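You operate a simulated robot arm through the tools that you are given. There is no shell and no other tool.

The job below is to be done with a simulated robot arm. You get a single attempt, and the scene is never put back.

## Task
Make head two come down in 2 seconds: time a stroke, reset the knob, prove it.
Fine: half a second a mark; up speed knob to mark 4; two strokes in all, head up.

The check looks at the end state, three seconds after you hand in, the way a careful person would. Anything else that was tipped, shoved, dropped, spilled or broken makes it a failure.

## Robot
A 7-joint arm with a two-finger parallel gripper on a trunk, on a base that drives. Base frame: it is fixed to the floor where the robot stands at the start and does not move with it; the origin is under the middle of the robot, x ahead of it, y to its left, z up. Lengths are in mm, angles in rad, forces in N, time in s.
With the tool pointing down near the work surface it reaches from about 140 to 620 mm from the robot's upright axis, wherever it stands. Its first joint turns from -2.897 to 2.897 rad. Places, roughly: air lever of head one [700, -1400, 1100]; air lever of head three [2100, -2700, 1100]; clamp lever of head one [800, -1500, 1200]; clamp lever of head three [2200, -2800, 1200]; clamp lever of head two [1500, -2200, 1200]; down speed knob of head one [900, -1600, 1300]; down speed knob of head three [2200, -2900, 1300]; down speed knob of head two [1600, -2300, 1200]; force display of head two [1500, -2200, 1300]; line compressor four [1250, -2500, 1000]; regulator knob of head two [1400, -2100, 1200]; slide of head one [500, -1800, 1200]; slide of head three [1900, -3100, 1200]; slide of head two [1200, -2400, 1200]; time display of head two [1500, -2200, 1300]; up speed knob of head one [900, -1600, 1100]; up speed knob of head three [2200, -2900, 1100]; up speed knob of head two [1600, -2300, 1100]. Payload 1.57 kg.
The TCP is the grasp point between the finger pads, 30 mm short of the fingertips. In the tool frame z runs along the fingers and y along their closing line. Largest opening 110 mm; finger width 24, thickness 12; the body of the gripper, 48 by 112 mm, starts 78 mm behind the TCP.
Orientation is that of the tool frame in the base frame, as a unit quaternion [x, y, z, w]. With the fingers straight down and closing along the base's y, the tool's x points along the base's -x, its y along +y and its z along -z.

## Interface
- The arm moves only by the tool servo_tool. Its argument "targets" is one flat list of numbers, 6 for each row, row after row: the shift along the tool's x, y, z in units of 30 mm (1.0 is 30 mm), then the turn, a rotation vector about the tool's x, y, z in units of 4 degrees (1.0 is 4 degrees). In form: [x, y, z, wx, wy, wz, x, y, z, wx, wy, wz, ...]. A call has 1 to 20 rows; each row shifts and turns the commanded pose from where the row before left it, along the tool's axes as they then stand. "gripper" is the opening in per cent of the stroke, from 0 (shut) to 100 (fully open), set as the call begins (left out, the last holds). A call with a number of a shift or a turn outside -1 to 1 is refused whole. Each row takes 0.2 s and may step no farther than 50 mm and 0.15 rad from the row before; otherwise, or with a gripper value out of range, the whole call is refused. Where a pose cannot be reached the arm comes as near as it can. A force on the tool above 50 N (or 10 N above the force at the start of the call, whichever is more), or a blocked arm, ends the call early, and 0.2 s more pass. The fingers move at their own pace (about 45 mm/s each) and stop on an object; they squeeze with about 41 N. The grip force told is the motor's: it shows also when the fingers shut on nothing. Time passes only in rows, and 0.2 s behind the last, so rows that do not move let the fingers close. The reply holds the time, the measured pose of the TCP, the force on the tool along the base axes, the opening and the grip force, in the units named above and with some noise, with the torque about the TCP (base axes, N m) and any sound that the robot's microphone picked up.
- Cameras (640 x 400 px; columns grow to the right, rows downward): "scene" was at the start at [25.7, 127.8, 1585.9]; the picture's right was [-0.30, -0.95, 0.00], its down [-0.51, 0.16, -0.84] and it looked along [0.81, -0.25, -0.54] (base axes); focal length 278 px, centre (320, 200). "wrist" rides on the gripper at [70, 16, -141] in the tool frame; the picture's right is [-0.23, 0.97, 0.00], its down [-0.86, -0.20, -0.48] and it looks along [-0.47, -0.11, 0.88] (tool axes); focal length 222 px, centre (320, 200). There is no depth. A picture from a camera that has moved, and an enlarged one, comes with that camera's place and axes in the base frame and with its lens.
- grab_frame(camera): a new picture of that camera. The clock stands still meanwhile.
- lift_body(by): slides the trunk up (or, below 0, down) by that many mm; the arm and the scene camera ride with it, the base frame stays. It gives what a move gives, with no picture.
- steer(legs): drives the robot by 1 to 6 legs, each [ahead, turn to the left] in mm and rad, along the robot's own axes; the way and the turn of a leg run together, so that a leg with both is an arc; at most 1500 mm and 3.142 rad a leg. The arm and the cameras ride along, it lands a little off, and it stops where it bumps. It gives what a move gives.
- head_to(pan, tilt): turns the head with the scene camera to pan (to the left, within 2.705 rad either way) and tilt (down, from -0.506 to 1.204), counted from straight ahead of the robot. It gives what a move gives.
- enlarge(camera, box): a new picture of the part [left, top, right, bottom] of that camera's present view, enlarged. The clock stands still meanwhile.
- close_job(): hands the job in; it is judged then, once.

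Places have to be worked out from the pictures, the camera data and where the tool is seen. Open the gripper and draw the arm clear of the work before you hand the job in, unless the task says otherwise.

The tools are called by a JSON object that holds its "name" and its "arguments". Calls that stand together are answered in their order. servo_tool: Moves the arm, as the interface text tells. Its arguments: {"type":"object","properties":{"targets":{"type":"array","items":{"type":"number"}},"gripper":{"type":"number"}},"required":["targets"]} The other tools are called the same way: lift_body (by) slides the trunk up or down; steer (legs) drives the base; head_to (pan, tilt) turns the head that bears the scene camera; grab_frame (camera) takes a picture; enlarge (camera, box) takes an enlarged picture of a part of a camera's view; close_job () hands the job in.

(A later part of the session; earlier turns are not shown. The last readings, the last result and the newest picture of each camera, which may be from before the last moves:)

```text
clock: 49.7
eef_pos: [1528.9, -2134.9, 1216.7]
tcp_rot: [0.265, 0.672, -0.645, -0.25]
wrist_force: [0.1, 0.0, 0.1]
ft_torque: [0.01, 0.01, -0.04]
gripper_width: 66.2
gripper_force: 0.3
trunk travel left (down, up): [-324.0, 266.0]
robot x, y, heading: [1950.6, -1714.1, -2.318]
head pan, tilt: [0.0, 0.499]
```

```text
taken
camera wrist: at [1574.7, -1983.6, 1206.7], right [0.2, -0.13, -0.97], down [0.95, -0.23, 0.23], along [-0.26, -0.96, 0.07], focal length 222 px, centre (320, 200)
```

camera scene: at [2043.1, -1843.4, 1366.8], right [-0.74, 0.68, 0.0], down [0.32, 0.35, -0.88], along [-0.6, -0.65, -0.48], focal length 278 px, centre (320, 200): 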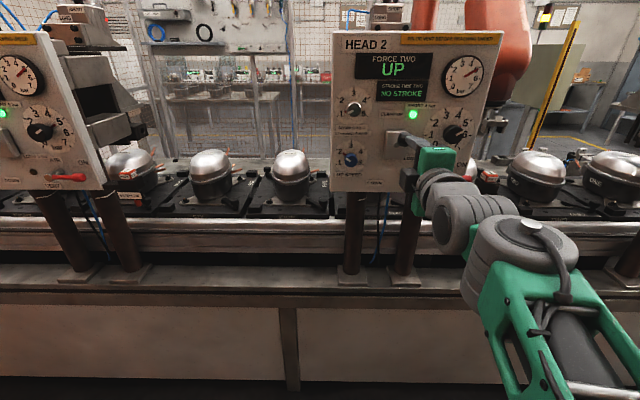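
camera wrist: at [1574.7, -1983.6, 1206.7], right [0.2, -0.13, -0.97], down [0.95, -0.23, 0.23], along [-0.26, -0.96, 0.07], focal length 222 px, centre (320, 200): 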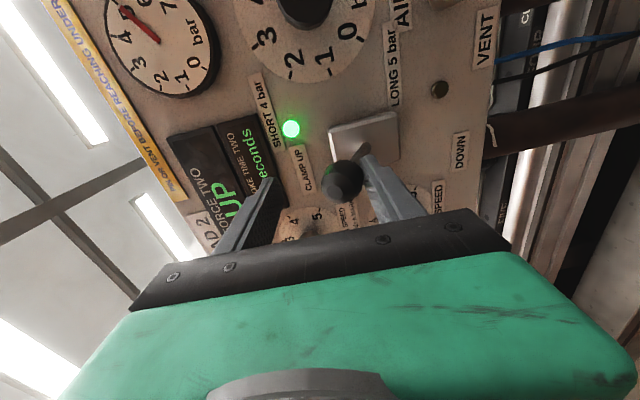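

Head two shows UP with the green lamp lit: stroke one done at 2.5 s. I ease off the lever and back straight out.

{"name": "servo_tool", "arguments": {"targets": [0, 0.45, 0, 0, 0, 0, 0, 0, -0.7, 0, 0, 0, 0, 0, -0.7, 0, 0, 0, 0, 0, -0.7, 0.7, 0, 0]}}

{"name": "enlarge", "arguments": {"camera": "scene", "box": [320, 20, 520, 220]}}

{"name": "enlarge", "arguments": {"camera": "scene", "box": [325, 70, 405, 140]}}

{"name": "grab_frame", "arguments": {"camera": "wrist"}}

```text
clock: 50.9
eef_pos: [1561.0, -2105.6, 1159.9]
tcp_rot: [0.271, 0.685, -0.634, -0.234]
wrist_force: [0.0, -0.2, 0.2]
ft_torque: [-0.01, 0.0, -0.02]
gripper_width: 66.0
gripper_force: 0.0
trunk travel left (down, up): [-324.0, 266.0]
robot x, y, heading: [1947.7, -1713.8, -2.317]
head pan, tilt: [0.0, 0.499]
stopped in row 4: the arm was blocked; the commanded pose is now the measured one
```

```text
2.00 times, centred on (420, 120) of scene
camera zoom: at [2043.0, -1843.4, 1411.2], right [-0.74, 0.68, 0.0], down [0.32, 0.35, -0.88], along [-0.6, -0.65, -0.48], focal length 557 px, centre (120, 360)
```

zoom: 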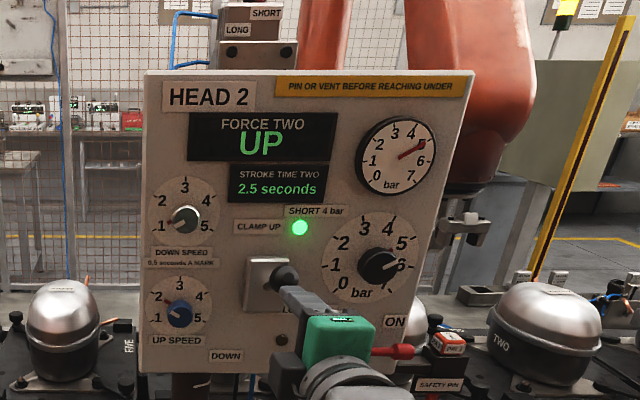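

```text
5.71 times, centred on (365, 105) of scene
camera zoom: at [2043.0, -1843.4, 1411.2], right [-0.74, 0.68, 0.0], down [0.32, 0.35, -0.88], along [-0.6, -0.65, -0.48], focal length 1590 px, centre (63, 743)
```

zoom: 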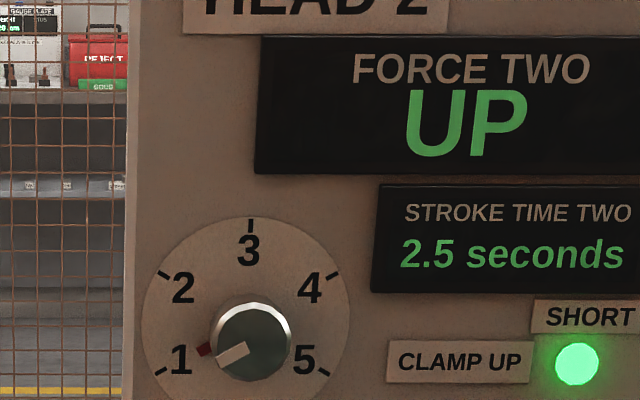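

```text
taken
camera wrist: at [1604.2, -1952.7, 1154.0], right [0.24, -0.11, -0.96], down [0.94, -0.23, 0.26], along [-0.25, -0.97, 0.04], focal length 222 px, centre (320, 200)
```

wrist: 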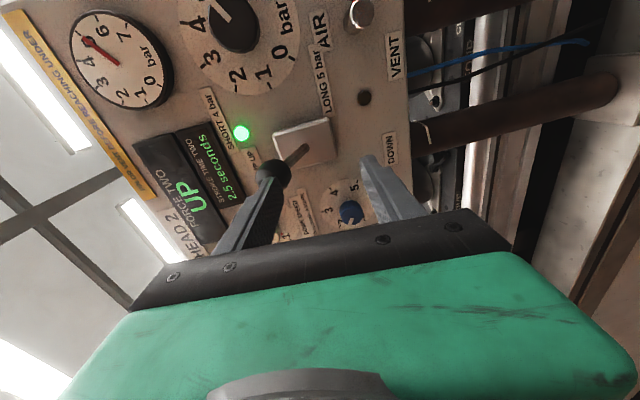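

Backing out made the arm sag against its limit, but the lever stayed up (green lamp lit). Knob readings: down at mark 1, up at mark 2. I move down and left toward the up speed knob, away from the lever.

{"name": "servo_tool", "arguments": {"targets": [0, 0.7, 0, 0, 0, 0, 0, 0.7, 0, 0, 0, 0, -0.83, 0, 0, 0, 0, 0, -0.83, 0, 0, 0, 0, 0, -0.83, 0, 0, 0, 0, 0, -0.83, 0, 0, 0, 0, 0]}}

{"name": "lift_body", "arguments": {"by": 60}}

{"name": "grab_frame", "arguments": {"camera": "wrist"}}

{"name": "grab_frame", "arguments": {"camera": "scene"}}

```text
clock: 52.3
eef_pos: [1640.0, -2168.8, 1125.2]
tcp_rot: [0.27, 0.683, -0.637, -0.235]
wrist_force: [0.1, 0.8, 0.1]
ft_torque: [0.0, -0.02, 0.03]
gripper_width: 65.8
gripper_force: 0.1
trunk travel left (down, up): [-324.0, 266.0]
robot x, y, heading: [1949.9, -1717.6, -2.319]
head pan, tilt: [0.0, 0.499]
```

```text
clock: 53.3
eef_pos: [1638.2, -2168.0, 1181.4]
tcp_rot: [0.271, 0.684, -0.636, -0.235]
wrist_force: [0.0, 1.2, -0.1]
ft_torque: [0.0, 0.0, -0.02]
gripper_width: 65.8
gripper_force: 0.0
trunk travel left (down, up): [-384.0, 206.0]
robot x, y, heading: [1953.4, -1717.5, -2.311]
head pan, tilt: [0.0, 0.499]
```

```text
taken
camera wrist: at [1682.4, -2016.4, 1176.4], right [0.24, -0.11, -0.97], down [0.94, -0.23, 0.26], along [-0.25, -0.97, 0.05], focal length 222 px, centre (320, 200)
```

wrist: 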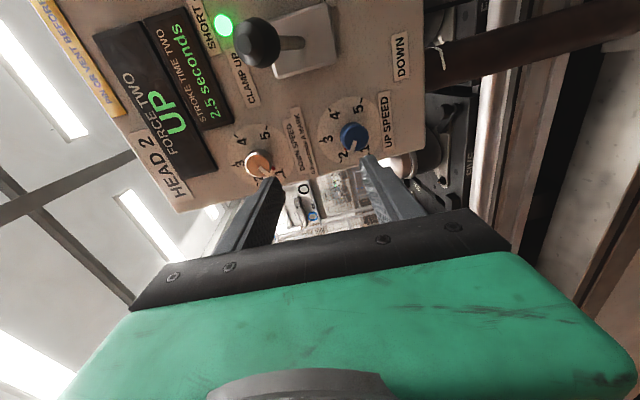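

```text
taken
camera scene: at [2043.2, -1843.4, 1470.6], right [-0.74, 0.68, 0.0], down [0.32, 0.35, -0.88], along [-0.6, -0.65, -0.48], focal length 278 px, centre (320, 200)
```

scene: 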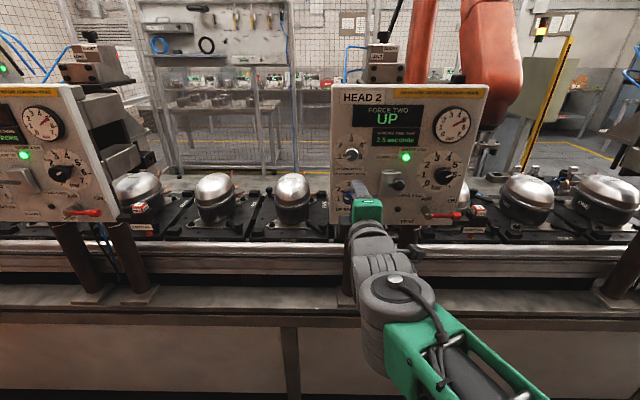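

I'm now left of the lever in front of the speed knobs. I enlarge the wrist view to pin down the knob axes.

{"name": "enlarge", "arguments": {"camera": "wrist", "box": [220, 100, 400, 212]}}

{"name": "enlarge", "arguments": {"camera": "scene", "box": [325, 135, 405, 205]}}

```text
3.56 times, centred on (310, 156) of wrist
camera zoom: at [1682.4, -2016.4, 1176.4], right [0.24, -0.11, -0.97], down [0.94, -0.23, 0.26], along [-0.25, -0.97, 0.05], focal length 790 px, centre (356, 356)
```

zoom: 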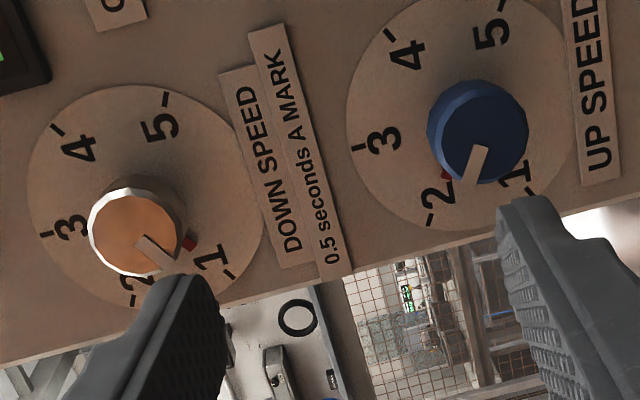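

```text
5.71 times, centred on (365, 170) of scene
camera zoom: at [2043.2, -1843.4, 1470.6], right [-0.74, 0.68, 0.0], down [0.32, 0.35, -0.88], along [-0.6, -0.65, -0.48], focal length 1590 px, centre (63, 371)
```

zoom: 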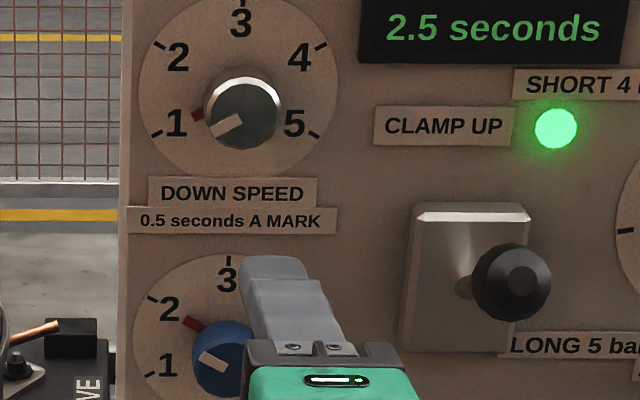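

Both knob axes agree from two cameras: R≈−79 mm, up knob z≈1128, down knob z≈1250, caps about 657 mm ahead. I drop 53 mm to the up knob's height and level the tool.

{"name": "servo_tool", "arguments": {"targets": [0, 0.9, 0, 0.6, 0, 0, 0, 0.9, 0, 0.6, 0, 0]}}

{"name": "enlarge", "arguments": {"camera": "wrist", "box": [220, 60, 420, 200]}}

```text
clock: 53.9
eef_pos: [1642.6, -2166.6, 1129.2]
tcp_rot: [-0.26, -0.656, 0.665, 0.246]
wrist_force: [0.3, 0.0, -0.1]
ft_torque: [0.0, 0.0, -0.01]
gripper_width: 65.8
gripper_force: 0.1
trunk travel left (down, up): [-384.0, 206.0]
robot x, y, heading: [1950.2, -1716.5, -2.314]
head pan, tilt: [0.0, 0.499]
```

```text
2.86 times, centred on (320, 130) of wrist
camera zoom: at [1686.2, -2015.1, 1110.7], right [0.18, -0.17, -0.97], down [0.95, -0.21, 0.22], along [-0.24, -0.96, 0.12], focal length 635 px, centre (320, 400)
```

zoom: 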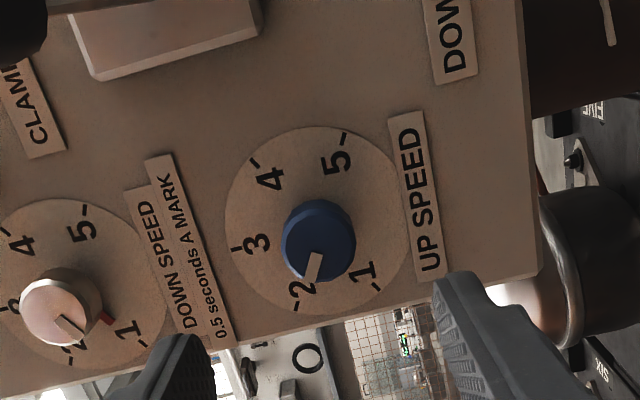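

The tool is level and aligned with the up knob (R≈−81, z 1129). I advance 81 mm, stopping just short of the knob cap, with a 3 mm correction right.

{"name": "servo_tool", "arguments": {"targets": [0.1, 0, 0.9, 0, 0, 0, 0, 0, 0.9, 0, 0, 0, 0, 0, 0.9, 0, 0, 0]}}

{"name": "grab_frame", "arguments": {"camera": "wrist"}}

{"name": "enlarge", "arguments": {"camera": "scene", "box": [325, 135, 405, 245]}}

```text
clock: 54.7
eef_pos: [1584.9, -2227.1, 1128.4]
tcp_rot: [-0.261, -0.657, 0.663, 0.246]
wrist_force: [0.3, 0.5, 0.7]
ft_torque: [-0.02, 0.01, -0.03]
gripper_width: 65.9
gripper_force: 0.1
trunk travel left (down, up): [-384.0, 206.0]
robot x, y, heading: [1951.3, -1718.2, -2.317]
head pan, tilt: [0.0, 0.499]
```

```text
taken
camera wrist: at [1628.8, -2075.3, 1110.2], right [0.18, -0.17, -0.97], down [0.95, -0.21, 0.22], along [-0.24, -0.96, 0.12], focal length 222 px, centre (320, 200)
```

wrist: 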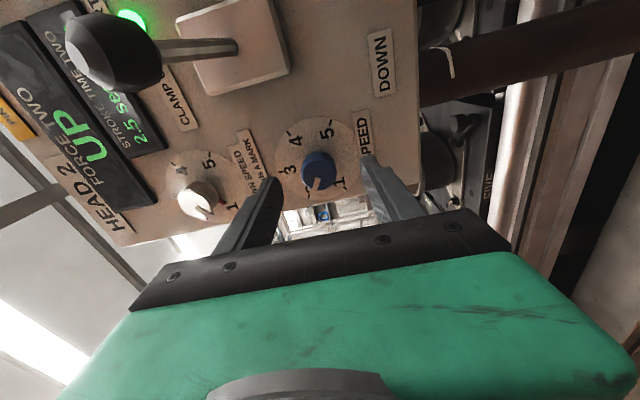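

```text
3.64 times, centred on (365, 190) of scene
camera zoom: at [2043.2, -1843.3, 1470.5], right [-0.74, 0.68, 0.0], down [0.32, 0.35, -0.88], along [-0.6, -0.65, -0.48], focal length 1012 px, centre (156, 236)
```

zoom: 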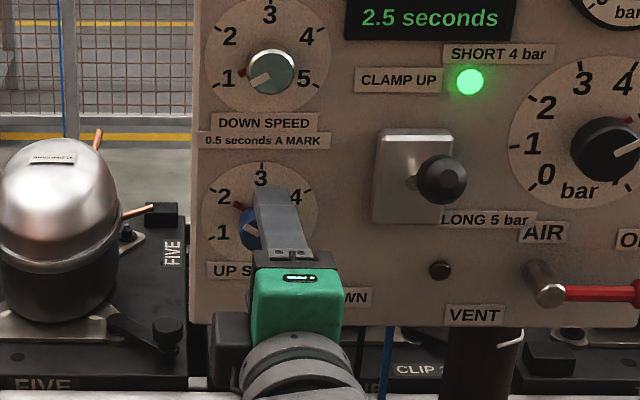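

The TCP axis should project to about (321,174) at the cap's depth; I enlarge to compare with the knob's cap.

{"name": "enlarge", "arguments": {"camera": "wrist", "box": [270, 120, 380, 200]}}

```text
5.00 times, centred on (325, 160) of wrist
camera zoom: at [1628.8, -2075.3, 1110.2], right [0.18, -0.17, -0.97], down [0.95, -0.21, 0.22], along [-0.24, -0.96, 0.12], focal length 1111 px, centre (295, 400)
```

zoom: 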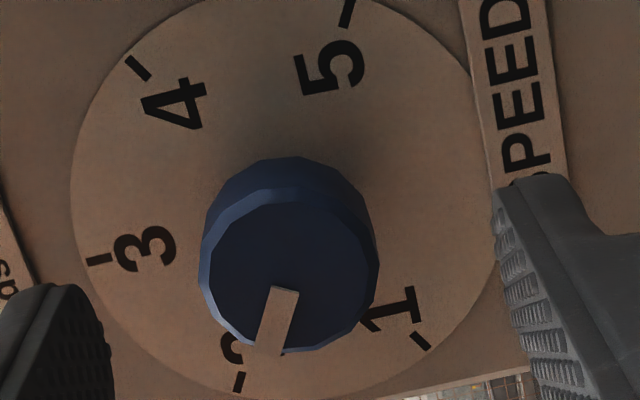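

The cap is within 2 mm of the tool axis. I advance 27 mm so the tips overlap the knob by about 20 mm, then close on it.

{"name": "servo_tool", "arguments": {"targets": [0, -0.05, 0.45, 0, 0, 0, 0, 0, 0.45, 0, 0, 0]}}

{"name": "servo_tool", "arguments": {"targets": [0, 0, 0, 0, 0, 0, 0, 0, 0, 0, 0, 0, 0, 0, 0, 0, 0, 0, 0, 0, 0, 0, 0, 0, 0, 0, 0, 0, 0, 0], "gripper": 0}}

{"name": "enlarge", "arguments": {"camera": "wrist", "box": [250, 100, 390, 210]}}

```text
clock: 55.3
eef_pos: [1565.4, -2246.2, 1130.4]
tcp_rot: [-0.26, -0.656, 0.664, 0.246]
wrist_force: [0.5, 0.8, -0.5]
ft_torque: [0.0, 0.01, 0.03]
gripper_width: 65.7
gripper_force: 0.1
trunk travel left (down, up): [-384.0, 206.0]
robot x, y, heading: [1950.6, -1715.6, -2.316]
head pan, tilt: [0.0, 0.499]
```

```text
clock: 56.5
eef_pos: [1566.8, -2245.1, 1129.6]
tcp_rot: [-0.261, -0.656, 0.664, 0.246]
wrist_force: [0.6, 1.1, -1.8]
ft_torque: [0.04, -0.03, -0.02]
gripper_width: 30.4
gripper_force: 39.7
trunk travel left (down, up): [-384.0, 206.0]
robot x, y, heading: [1949.2, -1718.6, -2.312]
head pan, tilt: [0.0, 0.499]
```

```text
3.64 times, centred on (320, 155) of wrist
camera zoom: at [1610.3, -2094.8, 1111.6], right [0.18, -0.17, -0.97], down [0.95, -0.21, 0.22], along [-0.24, -0.96, 0.12], focal length 808 px, centre (320, 364)
```

zoom: 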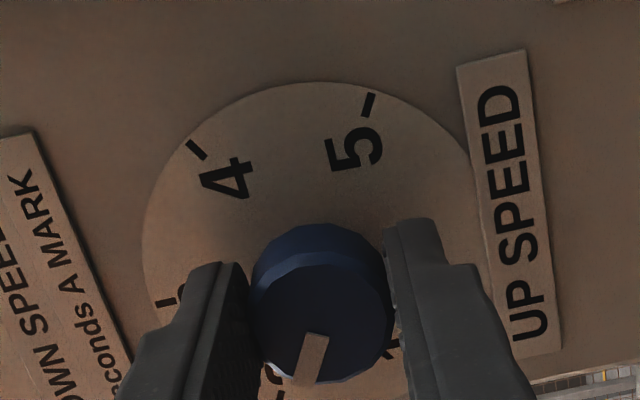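

The knob is gripped (30.4 mm). I turn it clockwise, 40° first, and check that it follows.

{"name": "servo_tool", "arguments": {"targets": [0, 0, 0, 0, 0, 1, 0, 0, 0, 0, 0, 1, 0, 0, 0, 0, 0, 1, 0, 0, 0, 0, 0, 1, 0, 0, 0, 0, 0, 1, 0, 0, 0, 0, 0, 1, 0, 0, 0, 0, 0, 1, 0, 0, 0, 0, 0, 1, 0, 0, 0, 0, 0, 1, 0, 0, 0, 0, 0, 1]}}

{"name": "enlarge", "arguments": {"camera": "wrist", "box": [250, 100, 390, 210]}}

{"name": "enlarge", "arguments": {"camera": "scene", "box": [325, 135, 405, 245]}}

```text
clock: 58.7
eef_pos: [1567.3, -2245.1, 1129.0]
tcp_rot: [-0.469, -0.529, 0.707, 0.004]
wrist_force: [1.4, -5.0, -14.3]
ft_torque: [0.02, 0.01, 0.54]
gripper_width: 30.8
gripper_force: 39.4
trunk travel left (down, up): [-384.0, 206.0]
robot x, y, heading: [1950.0, -1717.4, -2.319]
head pan, tilt: [0.0, 0.499]
```

```text
3.64 times, centred on (320, 155) of wrist
camera zoom: at [1631.2, -2113.7, 1070.6], right [0.61, -0.54, -0.58], down [0.7, 0.01, 0.71], along [-0.38, -0.84, 0.39], focal length 808 px, centre (320, 364)
```

zoom: 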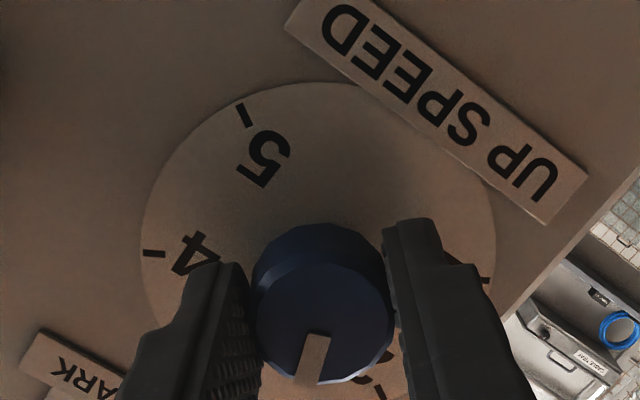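

```text
3.64 times, centred on (365, 190) of scene
camera zoom: at [2042.7, -1845.0, 1470.4], right [-0.74, 0.68, 0.0], down [0.32, 0.35, -0.88], along [-0.59, -0.65, -0.48], focal length 1012 px, centre (156, 236)
```

zoom: 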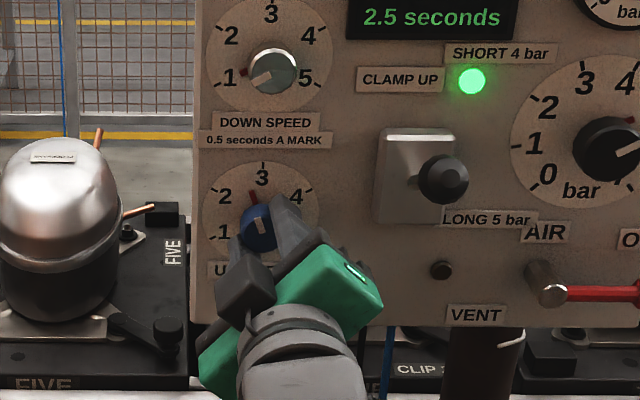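

The knob follows rigidly, now near 2.7. I continue the remaining 80°.

{"name": "servo_tool", "arguments": {"targets": [0, 0, 0, 0, 0, 1, 0, 0, 0, 0, 0, 1, 0, 0, 0, 0, 0, 1, 0, 0, 0, 0, 0, 1, 0, 0, 0, 0, 0, 1, 0, 0, 0, 0, 0, 1, 0, 0, 0, 0, 0, 1, 0, 0, 0, 0, 0, 1, 0, 0, 0, 0, 0, 1, 0, 0, 0, 0, 0, 1, 0, 0, 0, 0, 0, 1, 0, 0, 0, 0, 0, 1, 0, 0, 0, 0, 0, 1, 0, 0, 0, 0, 0, 1, 0, 0, 0, 0, 0, 1, 0, 0, 0, 0, 0, 1, 0, 0, 0, 0, 0, 1, 0, 0, 0, 0, 0, 1]}}

{"name": "enlarge", "arguments": {"camera": "wrist", "box": [250, 100, 390, 210]}}

{"name": "enlarge", "arguments": {"camera": "scene", "box": [325, 135, 405, 245]}}

```text
clock: 62.5
eef_pos: [1568.2, -2245.5, 1130.8]
tcp_rot: [0.689, 0.151, -0.576, 0.413]
wrist_force: [14.9, -7.6, -12.9]
ft_torque: [-0.12, 0.11, 0.27]
gripper_width: 30.1
gripper_force: 39.2
trunk travel left (down, up): [-384.0, 206.0]
robot x, y, heading: [1952.6, -1717.2, -2.316]
head pan, tilt: [0.0, 0.499]
```

```text
3.64 times, centred on (320, 155) of wrist
camera zoom: at [1694.8, -2171.1, 1072.4], right [0.6, -0.54, 0.59], down [-0.07, 0.71, 0.7], along [-0.8, -0.46, 0.39], focal length 808 px, centre (320, 364)
```

zoom: 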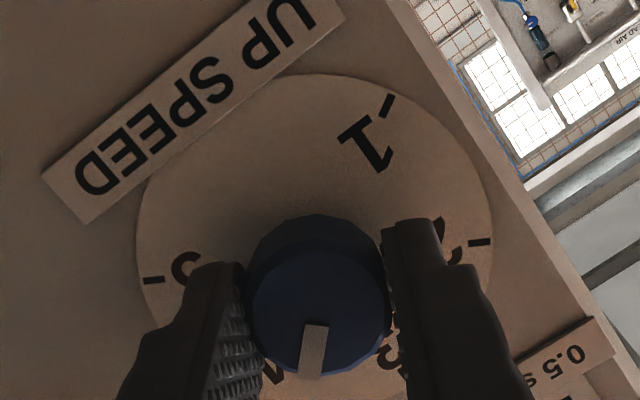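

```text
3.64 times, centred on (365, 190) of scene
camera zoom: at [2044.8, -1845.7, 1470.3], right [-0.74, 0.68, 0.0], down [0.32, 0.35, -0.88], along [-0.6, -0.64, -0.48], focal length 1012 px, centre (156, 236)
```

zoom: 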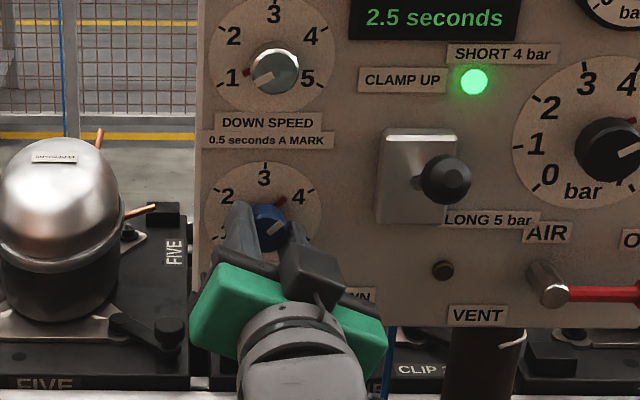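

The knob is close to mark 4 but there may be some slip. I open the fingers and look.

{"name": "servo_tool", "arguments": {"targets": [0, 0, 0, 0, 0, 0, 0, 0, 0, 0, 0, 0, 0, 0, 0, 0, 0, 0], "gripper": 60}}

{"name": "enlarge", "arguments": {"camera": "wrist", "box": [250, 100, 390, 210]}}

{"name": "enlarge", "arguments": {"camera": "scene", "box": [340, 175, 380, 205]}}

```text
clock: 63.3
eef_pos: [1566.6, -2245.5, 1131.4]
tcp_rot: [0.689, 0.151, -0.576, 0.413]
wrist_force: [0.0, -0.3, 0.8]
ft_torque: [0.0, 0.0, 0.02]
gripper_width: 66.2
gripper_force: 0.1
trunk travel left (down, up): [-384.0, 206.0]
robot x, y, heading: [1950.6, -1717.4, -2.32]
head pan, tilt: [0.0, 0.499]
```

```text
3.64 times, centred on (320, 155) of wrist
camera zoom: at [1693.0, -2169.1, 1072.7], right [0.6, -0.54, 0.59], down [-0.06, 0.71, 0.7], along [-0.8, -0.46, 0.39], focal length 808 px, centre (320, 364)
```

zoom: 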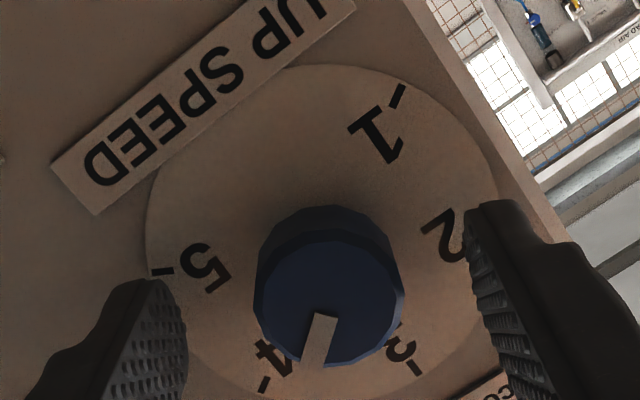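

```text
13.33 times, centred on (360, 190) of scene
camera zoom: at [2043.3, -1843.5, 1470.6], right [-0.73, 0.68, 0.0], down [0.32, 0.35, -0.88], along [-0.6, -0.65, -0.48], focal length 3711 px, centre (-213, 333)
```

zoom: 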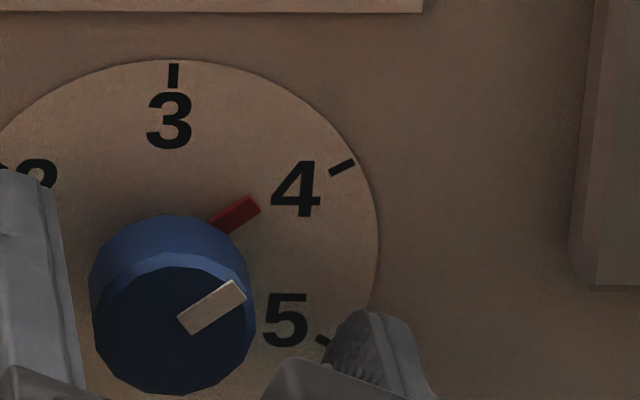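

Measured against the ticks the knob stands at about 3.87, consistent with the 112° commanded. I re-grip and turn the remaining 8°.

{"name": "servo_tool", "arguments": {"targets": [0, 0, 0, 0, 0, 0, 0, 0, 0, 0, 0, 0, 0, 0, 0, 0, 0, 0, 0, 0, 0, 0, 0, 0, 0, 0, 0, 0, 0, 0], "gripper": 0}}

{"name": "servo_tool", "arguments": {"targets": [0, 0, 0, 0, 0, 0.7, 0, 0, 0, 0, 0, 0.7, 0, 0, 0, 0, 0, 0.7, 0, 0, 0, 0, 0, 0]}}

{"name": "servo_tool", "arguments": {"targets": [0, 0, 0, 0, 0, 0, 0, 0, 0, 0, 0, 0, 0, 0, 0, 0, 0, 0], "gripper": 60}}

{"name": "enlarge", "arguments": {"camera": "wrist", "box": [250, 100, 390, 210]}}

{"name": "enlarge", "arguments": {"camera": "scene", "box": [340, 175, 380, 205]}}

```text
clock: 64.5
eef_pos: [1567.9, -2245.3, 1130.3]
tcp_rot: [0.689, 0.152, -0.576, 0.413]
wrist_force: [4.9, -9.4, 4.7]
ft_torque: [0.11, -0.14, 0.54]
gripper_width: 30.7
gripper_force: 39.6
trunk travel left (down, up): [-384.0, 206.0]
robot x, y, heading: [1951.2, -1719.3, -2.314]
head pan, tilt: [0.0, 0.499]
```

```text
clock: 65.5
eef_pos: [1566.4, -2246.2, 1131.7]
tcp_rot: [0.698, 0.1, -0.544, 0.455]
wrist_force: [4.5, -11.2, 7.5]
ft_torque: [-0.45, 0.46, 0.02]
gripper_width: 30.3
gripper_force: 39.2
trunk travel left (down, up): [-384.0, 206.0]
robot x, y, heading: [1949.2, -1714.5, -2.322]
head pan, tilt: [0.0, 0.499]
```

```text
clock: 66.3
eef_pos: [1566.2, -2245.9, 1129.1]
tcp_rot: [0.699, 0.1, -0.545, 0.453]
wrist_force: [0.8, -1.0, -0.8]
ft_torque: [0.0, 0.01, 0.01]
gripper_width: 65.9
gripper_force: 0.0
trunk travel left (down, up): [-384.0, 206.0]
robot x, y, heading: [1953.6, -1717.9, -2.318]
head pan, tilt: [0.0, 0.499]
```

```text
3.64 times, centred on (320, 155) of wrist
camera zoom: at [1699.2, -2174.5, 1078.8], right [0.53, -0.47, 0.7], down [-0.14, 0.77, 0.62], along [-0.84, -0.43, 0.34], focal length 808 px, centre (320, 364)
```

zoom: 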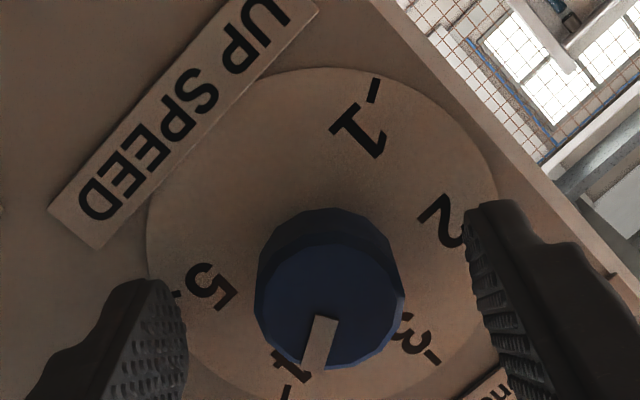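

```text
13.33 times, centred on (360, 190) of scene
camera zoom: at [2043.3, -1843.6, 1470.5], right [-0.73, 0.68, 0.0], down [0.32, 0.35, -0.88], along [-0.6, -0.65, -0.48], focal length 3711 px, centre (-213, 333)
```

zoom: 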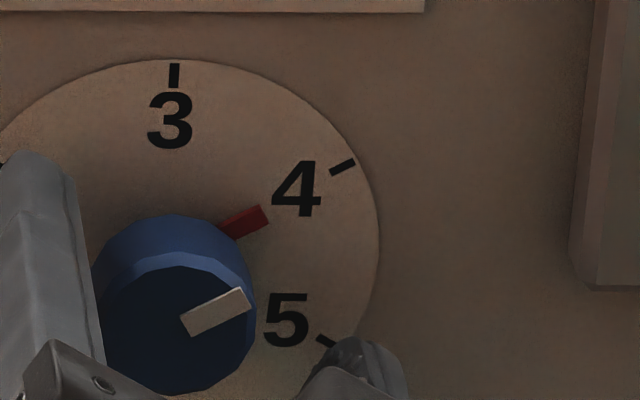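

The up speed knob's line and red pointer now line up with tick 4. I back out 54 mm and unroll the tool.

{"name": "servo_tool", "arguments": {"targets": [0, 0, -0.9, 0, 0, 0, 0, 0, -0.9, 0, 0, 0, 0, 0, 0, 0, 0, -1, 0, 0, 0, 0, 0, -1, 0, 0, 0, 0, 0, -1, 0, 0, 0, 0, 0, -1, 0, 0, 0, 0, 0, -1, 0, 0, 0, 0, 0, -1, 0, 0, 0, 0, 0, -1, 0, 0, 0, 0, 0, -1, 0, 0, 0, 0, 0, -1, 0, 0, 0, 0, 0, -1, 0, 0, 0, 0, 0, -1, 0, 0, 0, 0, 0, -1, 0, 0, 0, 0, 0, -1, 0, 0, 0, 0, 0, -1, 0, 0, 0, 0, 0, -1]}}

{"name": "servo_tool", "arguments": {"targets": [0, 0, 0, 0, 0, -1, 0, 0, 0, 0, 0, -1, 0, 0, 0, 0, 0, -1, 0, 0, 0, 0, 0, -1, 0, 0, 0, 0, 0, -1, 0, 0, 0, 0, 0, -1, 0, 0, 0, 0, 0, -1, 0, 0, 0, 0, 0, -1, 0, 0, 0, 0, 0, -1, 0, 0, 0, 0, 0, -1, 0, 0, 0, 0, 0, -1, 0, 0, 0, 0, 0, -1, 0, 0, 0, 0, 0, -1, 0, 0, 0, 0, 0, -1, 0, 0, 0, 0, 0, -1]}}

{"name": "lift_body", "arguments": {"by": 121}}

{"name": "grab_frame", "arguments": {"camera": "wrist"}}

{"name": "grab_frame", "arguments": {"camera": "scene"}}

```text
clock: 69.9
eef_pos: [1603.9, -2204.6, 1129.8]
tcp_rot: [-0.555, -0.436, 0.698, -0.12]
wrist_force: [0.1, 0.1, 0.0]
ft_torque: [0.0, 0.01, -0.02]
gripper_width: 66.1
gripper_force: 0.0
trunk travel left (down, up): [-384.0, 206.0]
robot x, y, heading: [1948.4, -1717.7, -2.315]
head pan, tilt: [0.0, 0.499]
```

```text
clock: 73.1
eef_pos: [1602.5, -2205.0, 1129.9]
tcp_rot: [-0.263, -0.655, 0.665, 0.245]
wrist_force: [-0.1, -0.2, 0.3]
ft_torque: [0.04, 0.0, -0.02]
gripper_width: 66.0
gripper_force: 0.1
trunk travel left (down, up): [-384.0, 206.0]
robot x, y, heading: [1951.6, -1714.1, -2.312]
head pan, tilt: [0.0, 0.499]
```

```text
clock: 74.7
eef_pos: [1603.0, -2204.7, 1252.3]
tcp_rot: [-0.262, -0.655, 0.665, 0.244]
wrist_force: [0.4, -0.8, 0.1]
ft_torque: [-0.03, -0.01, 0.0]
gripper_width: 66.1
gripper_force: 0.2
trunk travel left (down, up): [-505.0, 85.0]
robot x, y, heading: [1954.0, -1719.9, -2.32]
head pan, tilt: [0.0, 0.499]
```

```text
taken
camera wrist: at [1646.8, -2053.9, 1232.7], right [0.19, -0.17, -0.97], down [0.95, -0.21, 0.22], along [-0.24, -0.96, 0.13], focal length 222 px, centre (320, 200)
```

wrist: 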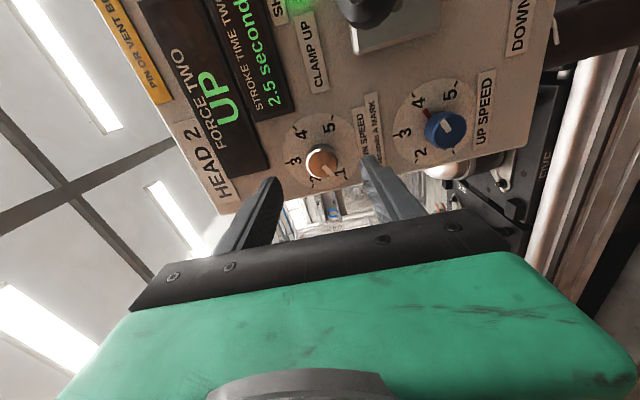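

```text
taken
camera scene: at [2043.4, -1843.7, 1591.5], right [-0.74, 0.68, 0.0], down [0.32, 0.35, -0.88], along [-0.6, -0.65, -0.48], focal length 278 px, centre (320, 200)
```

scene: 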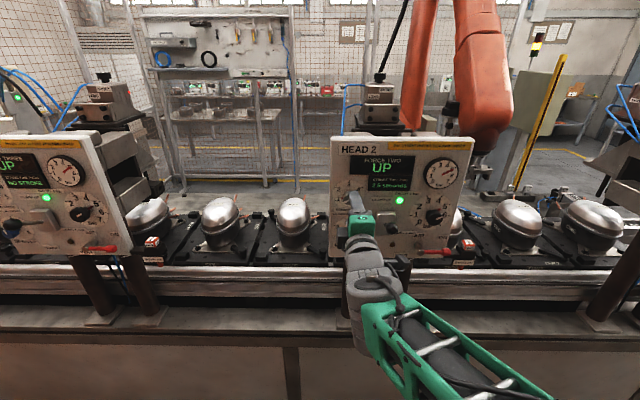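

I'm level with the down speed knob; the tool axis should project near (321,164) at the cap's depth. I enlarge to check.

{"name": "enlarge", "arguments": {"camera": "wrist", "box": [270, 110, 380, 190]}}

```text
5.00 times, centred on (325, 150) of wrist
camera zoom: at [1646.8, -2053.9, 1232.7], right [0.19, -0.17, -0.97], down [0.95, -0.21, 0.22], along [-0.24, -0.96, 0.13], focal length 1111 px, centre (295, 450)
```

zoom: 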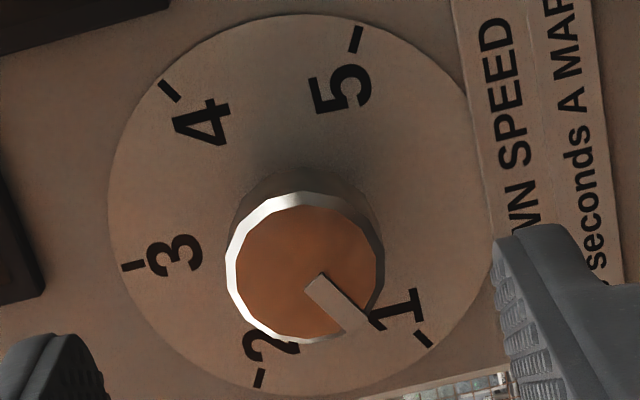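

Aligned within 1–2 mm. I advance 54 mm, grip the down speed knob, and turn it 60° clockwise: one mark, from 1 to 2, for 2.5 → 2.0 s.

{"name": "servo_tool", "arguments": {"targets": [0, 0, 0.6, 0, 0, 0, 0, 0, 0.6, 0, 0, 0, 0, 0, 0.6, 0, 0, 0]}}

{"name": "servo_tool", "arguments": {"targets": [0, 0, 0, 0, 0, 0, 0, 0, 0, 0, 0, 0, 0, 0, 0, 0, 0, 0, 0, 0, 0, 0, 0, 0, 0, 0, 0, 0, 0, 0], "gripper": 0}}

{"name": "enlarge", "arguments": {"camera": "wrist", "box": [250, 100, 390, 210]}}

```text
clock: 75.5
eef_pos: [1566.0, -2244.9, 1250.0]
tcp_rot: [-0.263, -0.655, 0.665, 0.244]
wrist_force: [-0.3, 0.0, 0.7]
ft_torque: [0.02, 0.01, 0.01]
gripper_width: 66.2
gripper_force: 0.3
trunk travel left (down, up): [-505.0, 85.0]
robot x, y, heading: [1951.8, -1720.2, -2.321]
head pan, tilt: [0.0, 0.499]
```

```text
clock: 76.7
eef_pos: [1565.6, -2244.8, 1249.8]
tcp_rot: [-0.263, -0.655, 0.665, 0.244]
wrist_force: [1.6, 1.8, -6.7]
ft_torque: [0.14, -0.14, 0.06]
gripper_width: 31.7
gripper_force: 39.8
trunk travel left (down, up): [-505.0, 85.0]
robot x, y, heading: [1950.3, -1716.7, -2.316]
head pan, tilt: [0.0, 0.499]
```

```text
3.64 times, centred on (320, 155) of wrist
camera zoom: at [1610.1, -2093.4, 1231.7], right [0.19, -0.17, -0.97], down [0.95, -0.21, 0.22], along [-0.24, -0.96, 0.12], focal length 808 px, centre (320, 364)
```

zoom: 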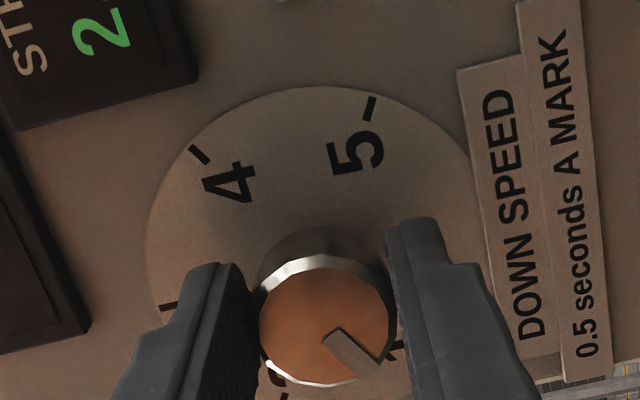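

The knob is held at 31.7 mm. I turn it 60° clockwise in small rows.

{"name": "servo_tool", "arguments": {"targets": [0, 0, 0, 0, 0, 1, 0, 0, 0, 0, 0, 1, 0, 0, 0, 0, 0, 1, 0, 0, 0, 0, 0, 1, 0, 0, 0, 0, 0, 1, 0, 0, 0, 0, 0, 1, 0, 0, 0, 0, 0, 1, 0, 0, 0, 0, 0, 1, 0, 0, 0, 0, 0, 1, 0, 0, 0, 0, 0, 1, 0, 0, 0, 0, 0, 1, 0, 0, 0, 0, 0, 1, 0, 0, 0, 0, 0, 1, 0, 0, 0, 0, 0, 1, 0, 0, 0, 0, 0, 1]}}

{"name": "servo_tool", "arguments": {"targets": [0, 0, 0, 0, 0, 0, 0, 0, 0, 0, 0, 0, 0, 0, 0, 0, 0, 0], "gripper": 60}}

{"name": "enlarge", "arguments": {"camera": "wrist", "box": [250, 100, 390, 210]}}

{"name": "enlarge", "arguments": {"camera": "scene", "box": [332, 180, 372, 210]}}

```text
clock: 79.8
eef_pos: [1568.7, -2246.4, 1247.9]
tcp_rot: [-0.557, -0.438, 0.695, -0.121]
wrist_force: [5.5, 2.7, -26.7]
ft_torque: [-0.03, 0.1, -0.24]
gripper_width: 31.8
gripper_force: 40.2
trunk travel left (down, up): [-505.0, 85.0]
robot x, y, heading: [1952.7, -1714.0, -2.322]
head pan, tilt: [0.0, 0.499]
```

```text
clock: 80.7
eef_pos: [1566.6, -2245.2, 1252.4]
tcp_rot: [-0.555, -0.435, 0.699, -0.121]
wrist_force: [0.8, -0.5, 0.3]
ft_torque: [0.0, 0.01, 0.0]
gripper_width: 66.0
gripper_force: 0.1
trunk travel left (down, up): [-505.0, 85.0]
robot x, y, heading: [1948.5, -1719.0, -2.321]
head pan, tilt: [0.0, 0.499]
```

```text
3.64 times, centred on (320, 155) of wrist
camera zoom: at [1648.3, -2128.1, 1183.2], right [0.72, -0.65, -0.26], down [0.49, 0.21, 0.84], along [-0.49, -0.73, 0.47], focal length 808 px, centre (320, 364)
```

zoom: 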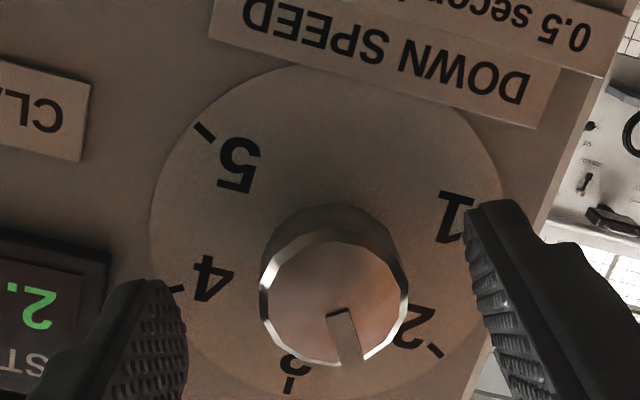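

```text
13.33 times, centred on (352, 195) of scene
camera zoom: at [2043.4, -1843.7, 1591.6], right [-0.73, 0.68, 0.0], down [0.32, 0.35, -0.88], along [-0.6, -0.65, -0.48], focal length 3711 px, centre (-107, 267)
```

zoom: 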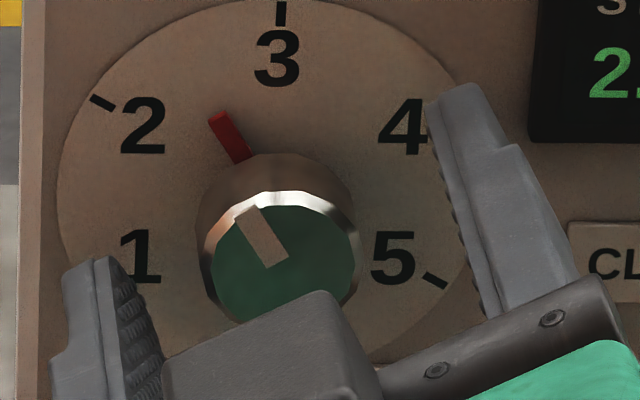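

Unexpectedly, the down speed knob now stands near 2.5 – it moved further than the tool. I re-grip and look before correcting, to learn where the extra turn came from.

{"name": "servo_tool", "arguments": {"targets": [0, 0, 0, 0, 0, 0, 0, 0, 0, 0, 0, 0, 0, 0, 0, 0, 0, 0, 0, 0, 0, 0, 0, 0, 0, 0, 0, 0, 0, 0], "gripper": 0}}

{"name": "enlarge", "arguments": {"camera": "wrist", "box": [250, 100, 390, 210]}}

{"name": "enlarge", "arguments": {"camera": "scene", "box": [332, 180, 372, 210]}}

```text
clock: 81.8
eef_pos: [1568.4, -2245.8, 1251.0]
tcp_rot: [-0.555, -0.437, 0.698, -0.121]
wrist_force: [9.8, -6.5, -5.8]
ft_torque: [-0.42, 0.42, 0.2]
gripper_width: 32.0
gripper_force: 39.8
trunk travel left (down, up): [-505.0, 85.0]
robot x, y, heading: [1948.6, -1715.8, -2.314]
head pan, tilt: [0.0, 0.499]
```

```text
3.64 times, centred on (320, 155) of wrist
camera zoom: at [1649.9, -2129.2, 1181.7], right [0.72, -0.64, -0.26], down [0.49, 0.2, 0.85], along [-0.49, -0.74, 0.46], focal length 808 px, centre (320, 364)
```

zoom: 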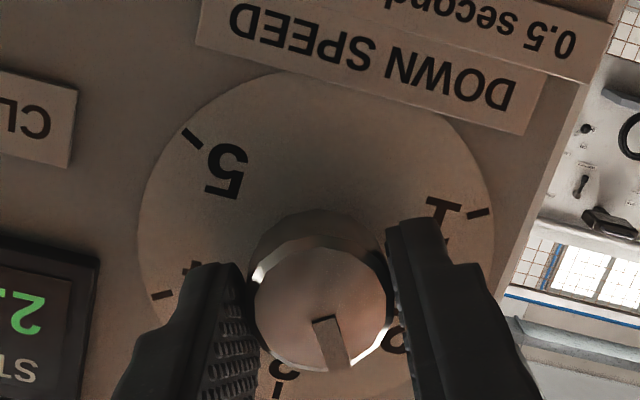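

```text
13.33 times, centred on (352, 195) of scene
camera zoom: at [2045.0, -1845.1, 1591.2], right [-0.74, 0.68, 0.0], down [0.32, 0.35, -0.88], along [-0.59, -0.65, -0.48], focal length 3711 px, centre (-107, 267)
```

zoom: 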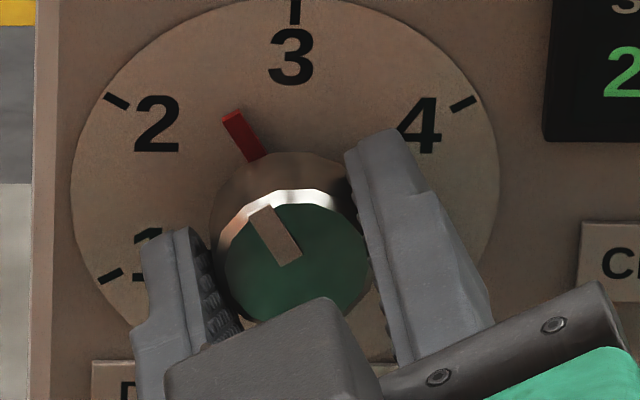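

Re-gripping doesn't shift it; it reads about 2.5. I turn back 20° and look again.

{"name": "servo_tool", "arguments": {"targets": [0, 0, 0, 0, 0, -1, 0, 0, 0, 0, 0, -1, 0, 0, 0, 0, 0, -1, 0, 0, 0, 0, 0, -1, 0, 0, 0, 0, 0, -1, 0, 0, 0, 0, 0, 0]}}

{"name": "enlarge", "arguments": {"camera": "wrist", "box": [250, 100, 390, 210]}}

{"name": "enlarge", "arguments": {"camera": "scene", "box": [332, 180, 372, 210]}}

```text
clock: 83.2
eef_pos: [1567.7, -2245.8, 1251.0]
tcp_rot: [-0.47, -0.527, 0.708, 0.003]
wrist_force: [13.5, -8.8, -5.8]
ft_torque: [-0.09, 0.11, -0.35]
gripper_width: 31.6
gripper_force: 40.5
trunk travel left (down, up): [-505.0, 85.0]
robot x, y, heading: [1950.2, -1717.0, -2.318]
head pan, tilt: [0.0, 0.499]
```

```text
3.64 times, centred on (320, 155) of wrist
camera zoom: at [1633.3, -2114.4, 1191.9], right [0.61, -0.55, -0.58], down [0.7, 0.02, 0.71], along [-0.38, -0.84, 0.39], focal length 808 px, centre (320, 364)
```

zoom: 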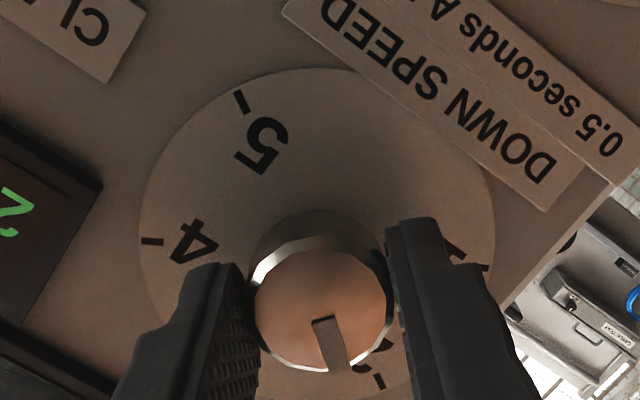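

```text
13.33 times, centred on (352, 195) of scene
camera zoom: at [2045.6, -1845.7, 1591.2], right [-0.74, 0.68, 0.0], down [0.32, 0.35, -0.88], along [-0.6, -0.64, -0.48], focal length 3711 px, centre (-107, 267)
```

zoom: 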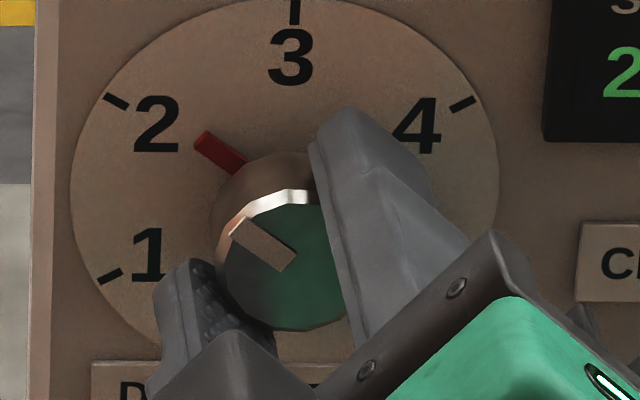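

Now the pointer is about 6–7° short of… above tick 2 (image angle 33° versus 26° for the tick). I turn back another 6.4°, look, then release.

{"name": "servo_tool", "arguments": {"targets": [0, 0, 0, 0, 0, -0.8, 0, 0, 0, 0, 0, -0.8, 0, 0, 0, 0, 0, 0]}}

{"name": "enlarge", "arguments": {"camera": "scene", "box": [332, 180, 372, 210]}}

{"name": "servo_tool", "arguments": {"targets": [0, 0, 0, 0, 0, 0, 0, 0, 0, 0, 0, 0, 0, 0, 0, 0, 0, 0], "gripper": 60}}

{"name": "enlarge", "arguments": {"camera": "scene", "box": [332, 180, 372, 210]}}

{"name": "enlarge", "arguments": {"camera": "wrist", "box": [250, 100, 390, 210]}}

```text
clock: 84.0
eef_pos: [1569.9, -2247.0, 1250.3]
tcp_rot: [-0.439, -0.553, 0.707, 0.042]
wrist_force: [14.7, -9.1, -6.5]
ft_torque: [-0.18, 0.16, -0.16]
gripper_width: 31.8
gripper_force: 40.0
trunk travel left (down, up): [-505.0, 85.0]
robot x, y, heading: [1949.6, -1713.8, -2.314]
head pan, tilt: [0.0, 0.499]
```

```text
13.33 times, centred on (352, 195) of scene
camera zoom: at [2046.1, -1845.8, 1591.2], right [-0.74, 0.68, 0.0], down [0.32, 0.35, -0.88], along [-0.6, -0.65, -0.48], focal length 3711 px, centre (-107, 267)
```

zoom: 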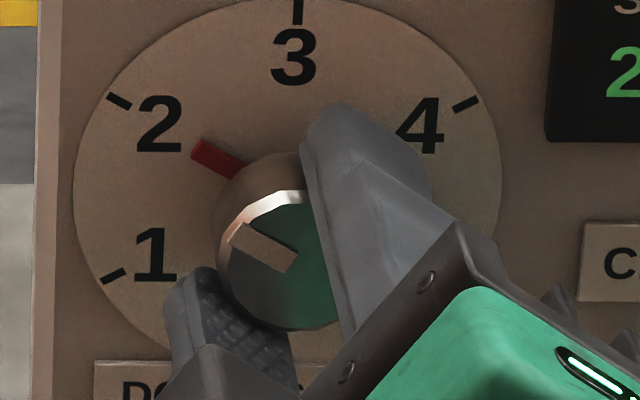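

```text
clock: 84.8
eef_pos: [1566.7, -2245.6, 1250.6]
tcp_rot: [-0.44, -0.551, 0.708, 0.042]
wrist_force: [-0.2, 0.5, 0.3]
ft_torque: [0.0, -0.01, -0.01]
gripper_width: 66.1
gripper_force: 0.0
trunk travel left (down, up): [-505.0, 85.0]
robot x, y, heading: [1952.0, -1720.9, -2.319]
head pan, tilt: [0.0, 0.499]
```

```text
13.33 times, centred on (352, 195) of scene
camera zoom: at [2043.5, -1843.8, 1591.6], right [-0.73, 0.68, 0.0], down [0.32, 0.35, -0.88], along [-0.6, -0.65, -0.48], focal length 3711 px, centre (-107, 267)
```

zoom: 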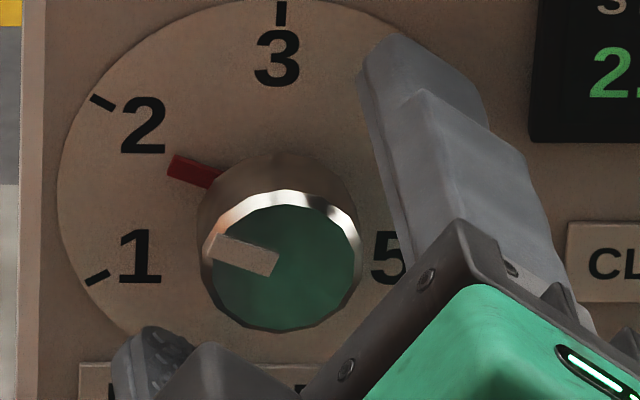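

```text
3.64 times, centred on (320, 155) of wrist
camera zoom: at [1626.5, -2108.4, 1197.3], right [0.55, -0.5, -0.66], down [0.76, -0.03, 0.65], along [-0.35, -0.86, 0.36], focal length 808 px, centre (320, 364)
```

zoom: 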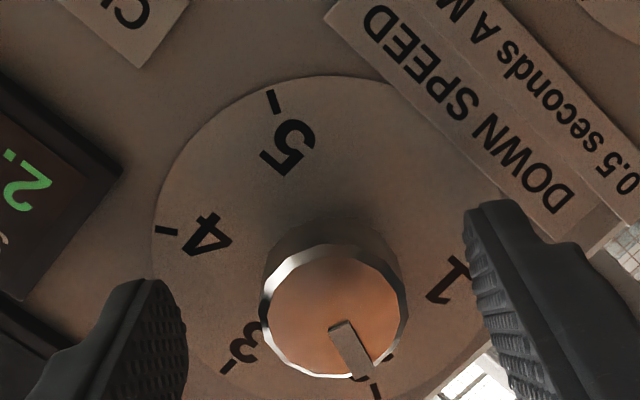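

Gripped it was on mark 2, but opening dragged it back about 10° because the tool sits about 3 mm right of the knob axis (17 N sideways). I shift the tool 3.3 mm left and 1 mm down, then re-grip.

{"name": "servo_tool", "arguments": {"targets": [-0.071, 0.09, 0, 0, 0, 0, 0, 0, 0, 0, 0, 0]}}

{"name": "servo_tool", "arguments": {"targets": [0, 0, 0, 0, 0, 0, 0, 0, 0, 0, 0, 0, 0, 0, 0, 0, 0, 0, 0, 0, 0, 0, 0, 0, 0, 0, 0, 0, 0, 0], "gripper": 0}}

{"name": "enlarge", "arguments": {"camera": "scene", "box": [332, 180, 372, 210]}}

{"name": "enlarge", "arguments": {"camera": "wrist", "box": [250, 100, 390, 210]}}

```text
clock: 85.5
eef_pos: [1570.5, -2245.9, 1249.3]
tcp_rot: [-0.441, -0.551, 0.707, 0.041]
wrist_force: [0.6, -0.5, -0.5]
ft_torque: [-0.03, 0.0, -0.03]
gripper_width: 66.1
gripper_force: 0.0
trunk travel left (down, up): [-505.0, 85.0]
robot x, y, heading: [1950.8, -1715.7, -2.32]
head pan, tilt: [0.0, 0.499]
```

```text
clock: 86.7
eef_pos: [1568.4, -2246.7, 1250.2]
tcp_rot: [-0.441, -0.55, 0.708, 0.042]
wrist_force: [0.5, 0.5, -1.8]
ft_torque: [-0.34, 0.34, -0.21]
gripper_width: 31.2
gripper_force: 40.7
trunk travel left (down, up): [-505.0, 85.0]
robot x, y, heading: [1949.8, -1716.6, -2.315]
head pan, tilt: [0.0, 0.499]
```

```text
13.33 times, centred on (352, 195) of scene
camera zoom: at [2043.6, -1843.9, 1591.5], right [-0.74, 0.68, 0.0], down [0.32, 0.35, -0.88], along [-0.6, -0.65, -0.48], focal length 3711 px, centre (-107, 267)
```

zoom: 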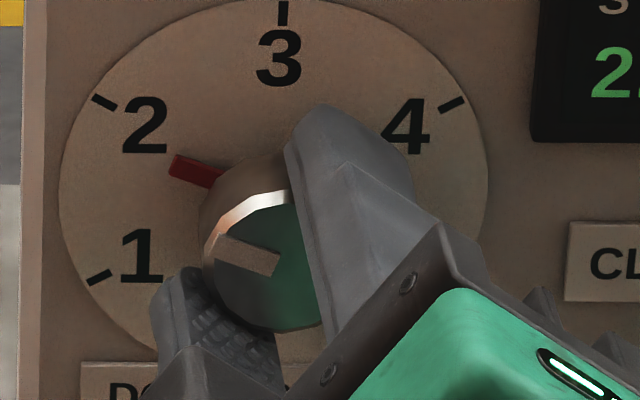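

```text
3.64 times, centred on (320, 155) of wrist
camera zoom: at [1628.8, -2110.5, 1196.6], right [0.55, -0.5, -0.66], down [0.76, -0.03, 0.65], along [-0.35, -0.86, 0.36], focal length 808 px, centre (320, 364)
```

zoom: 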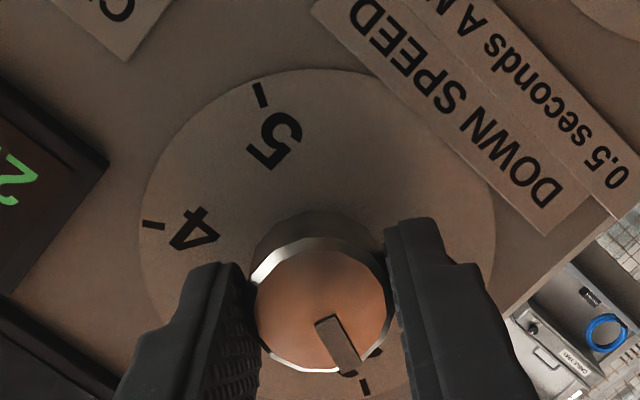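

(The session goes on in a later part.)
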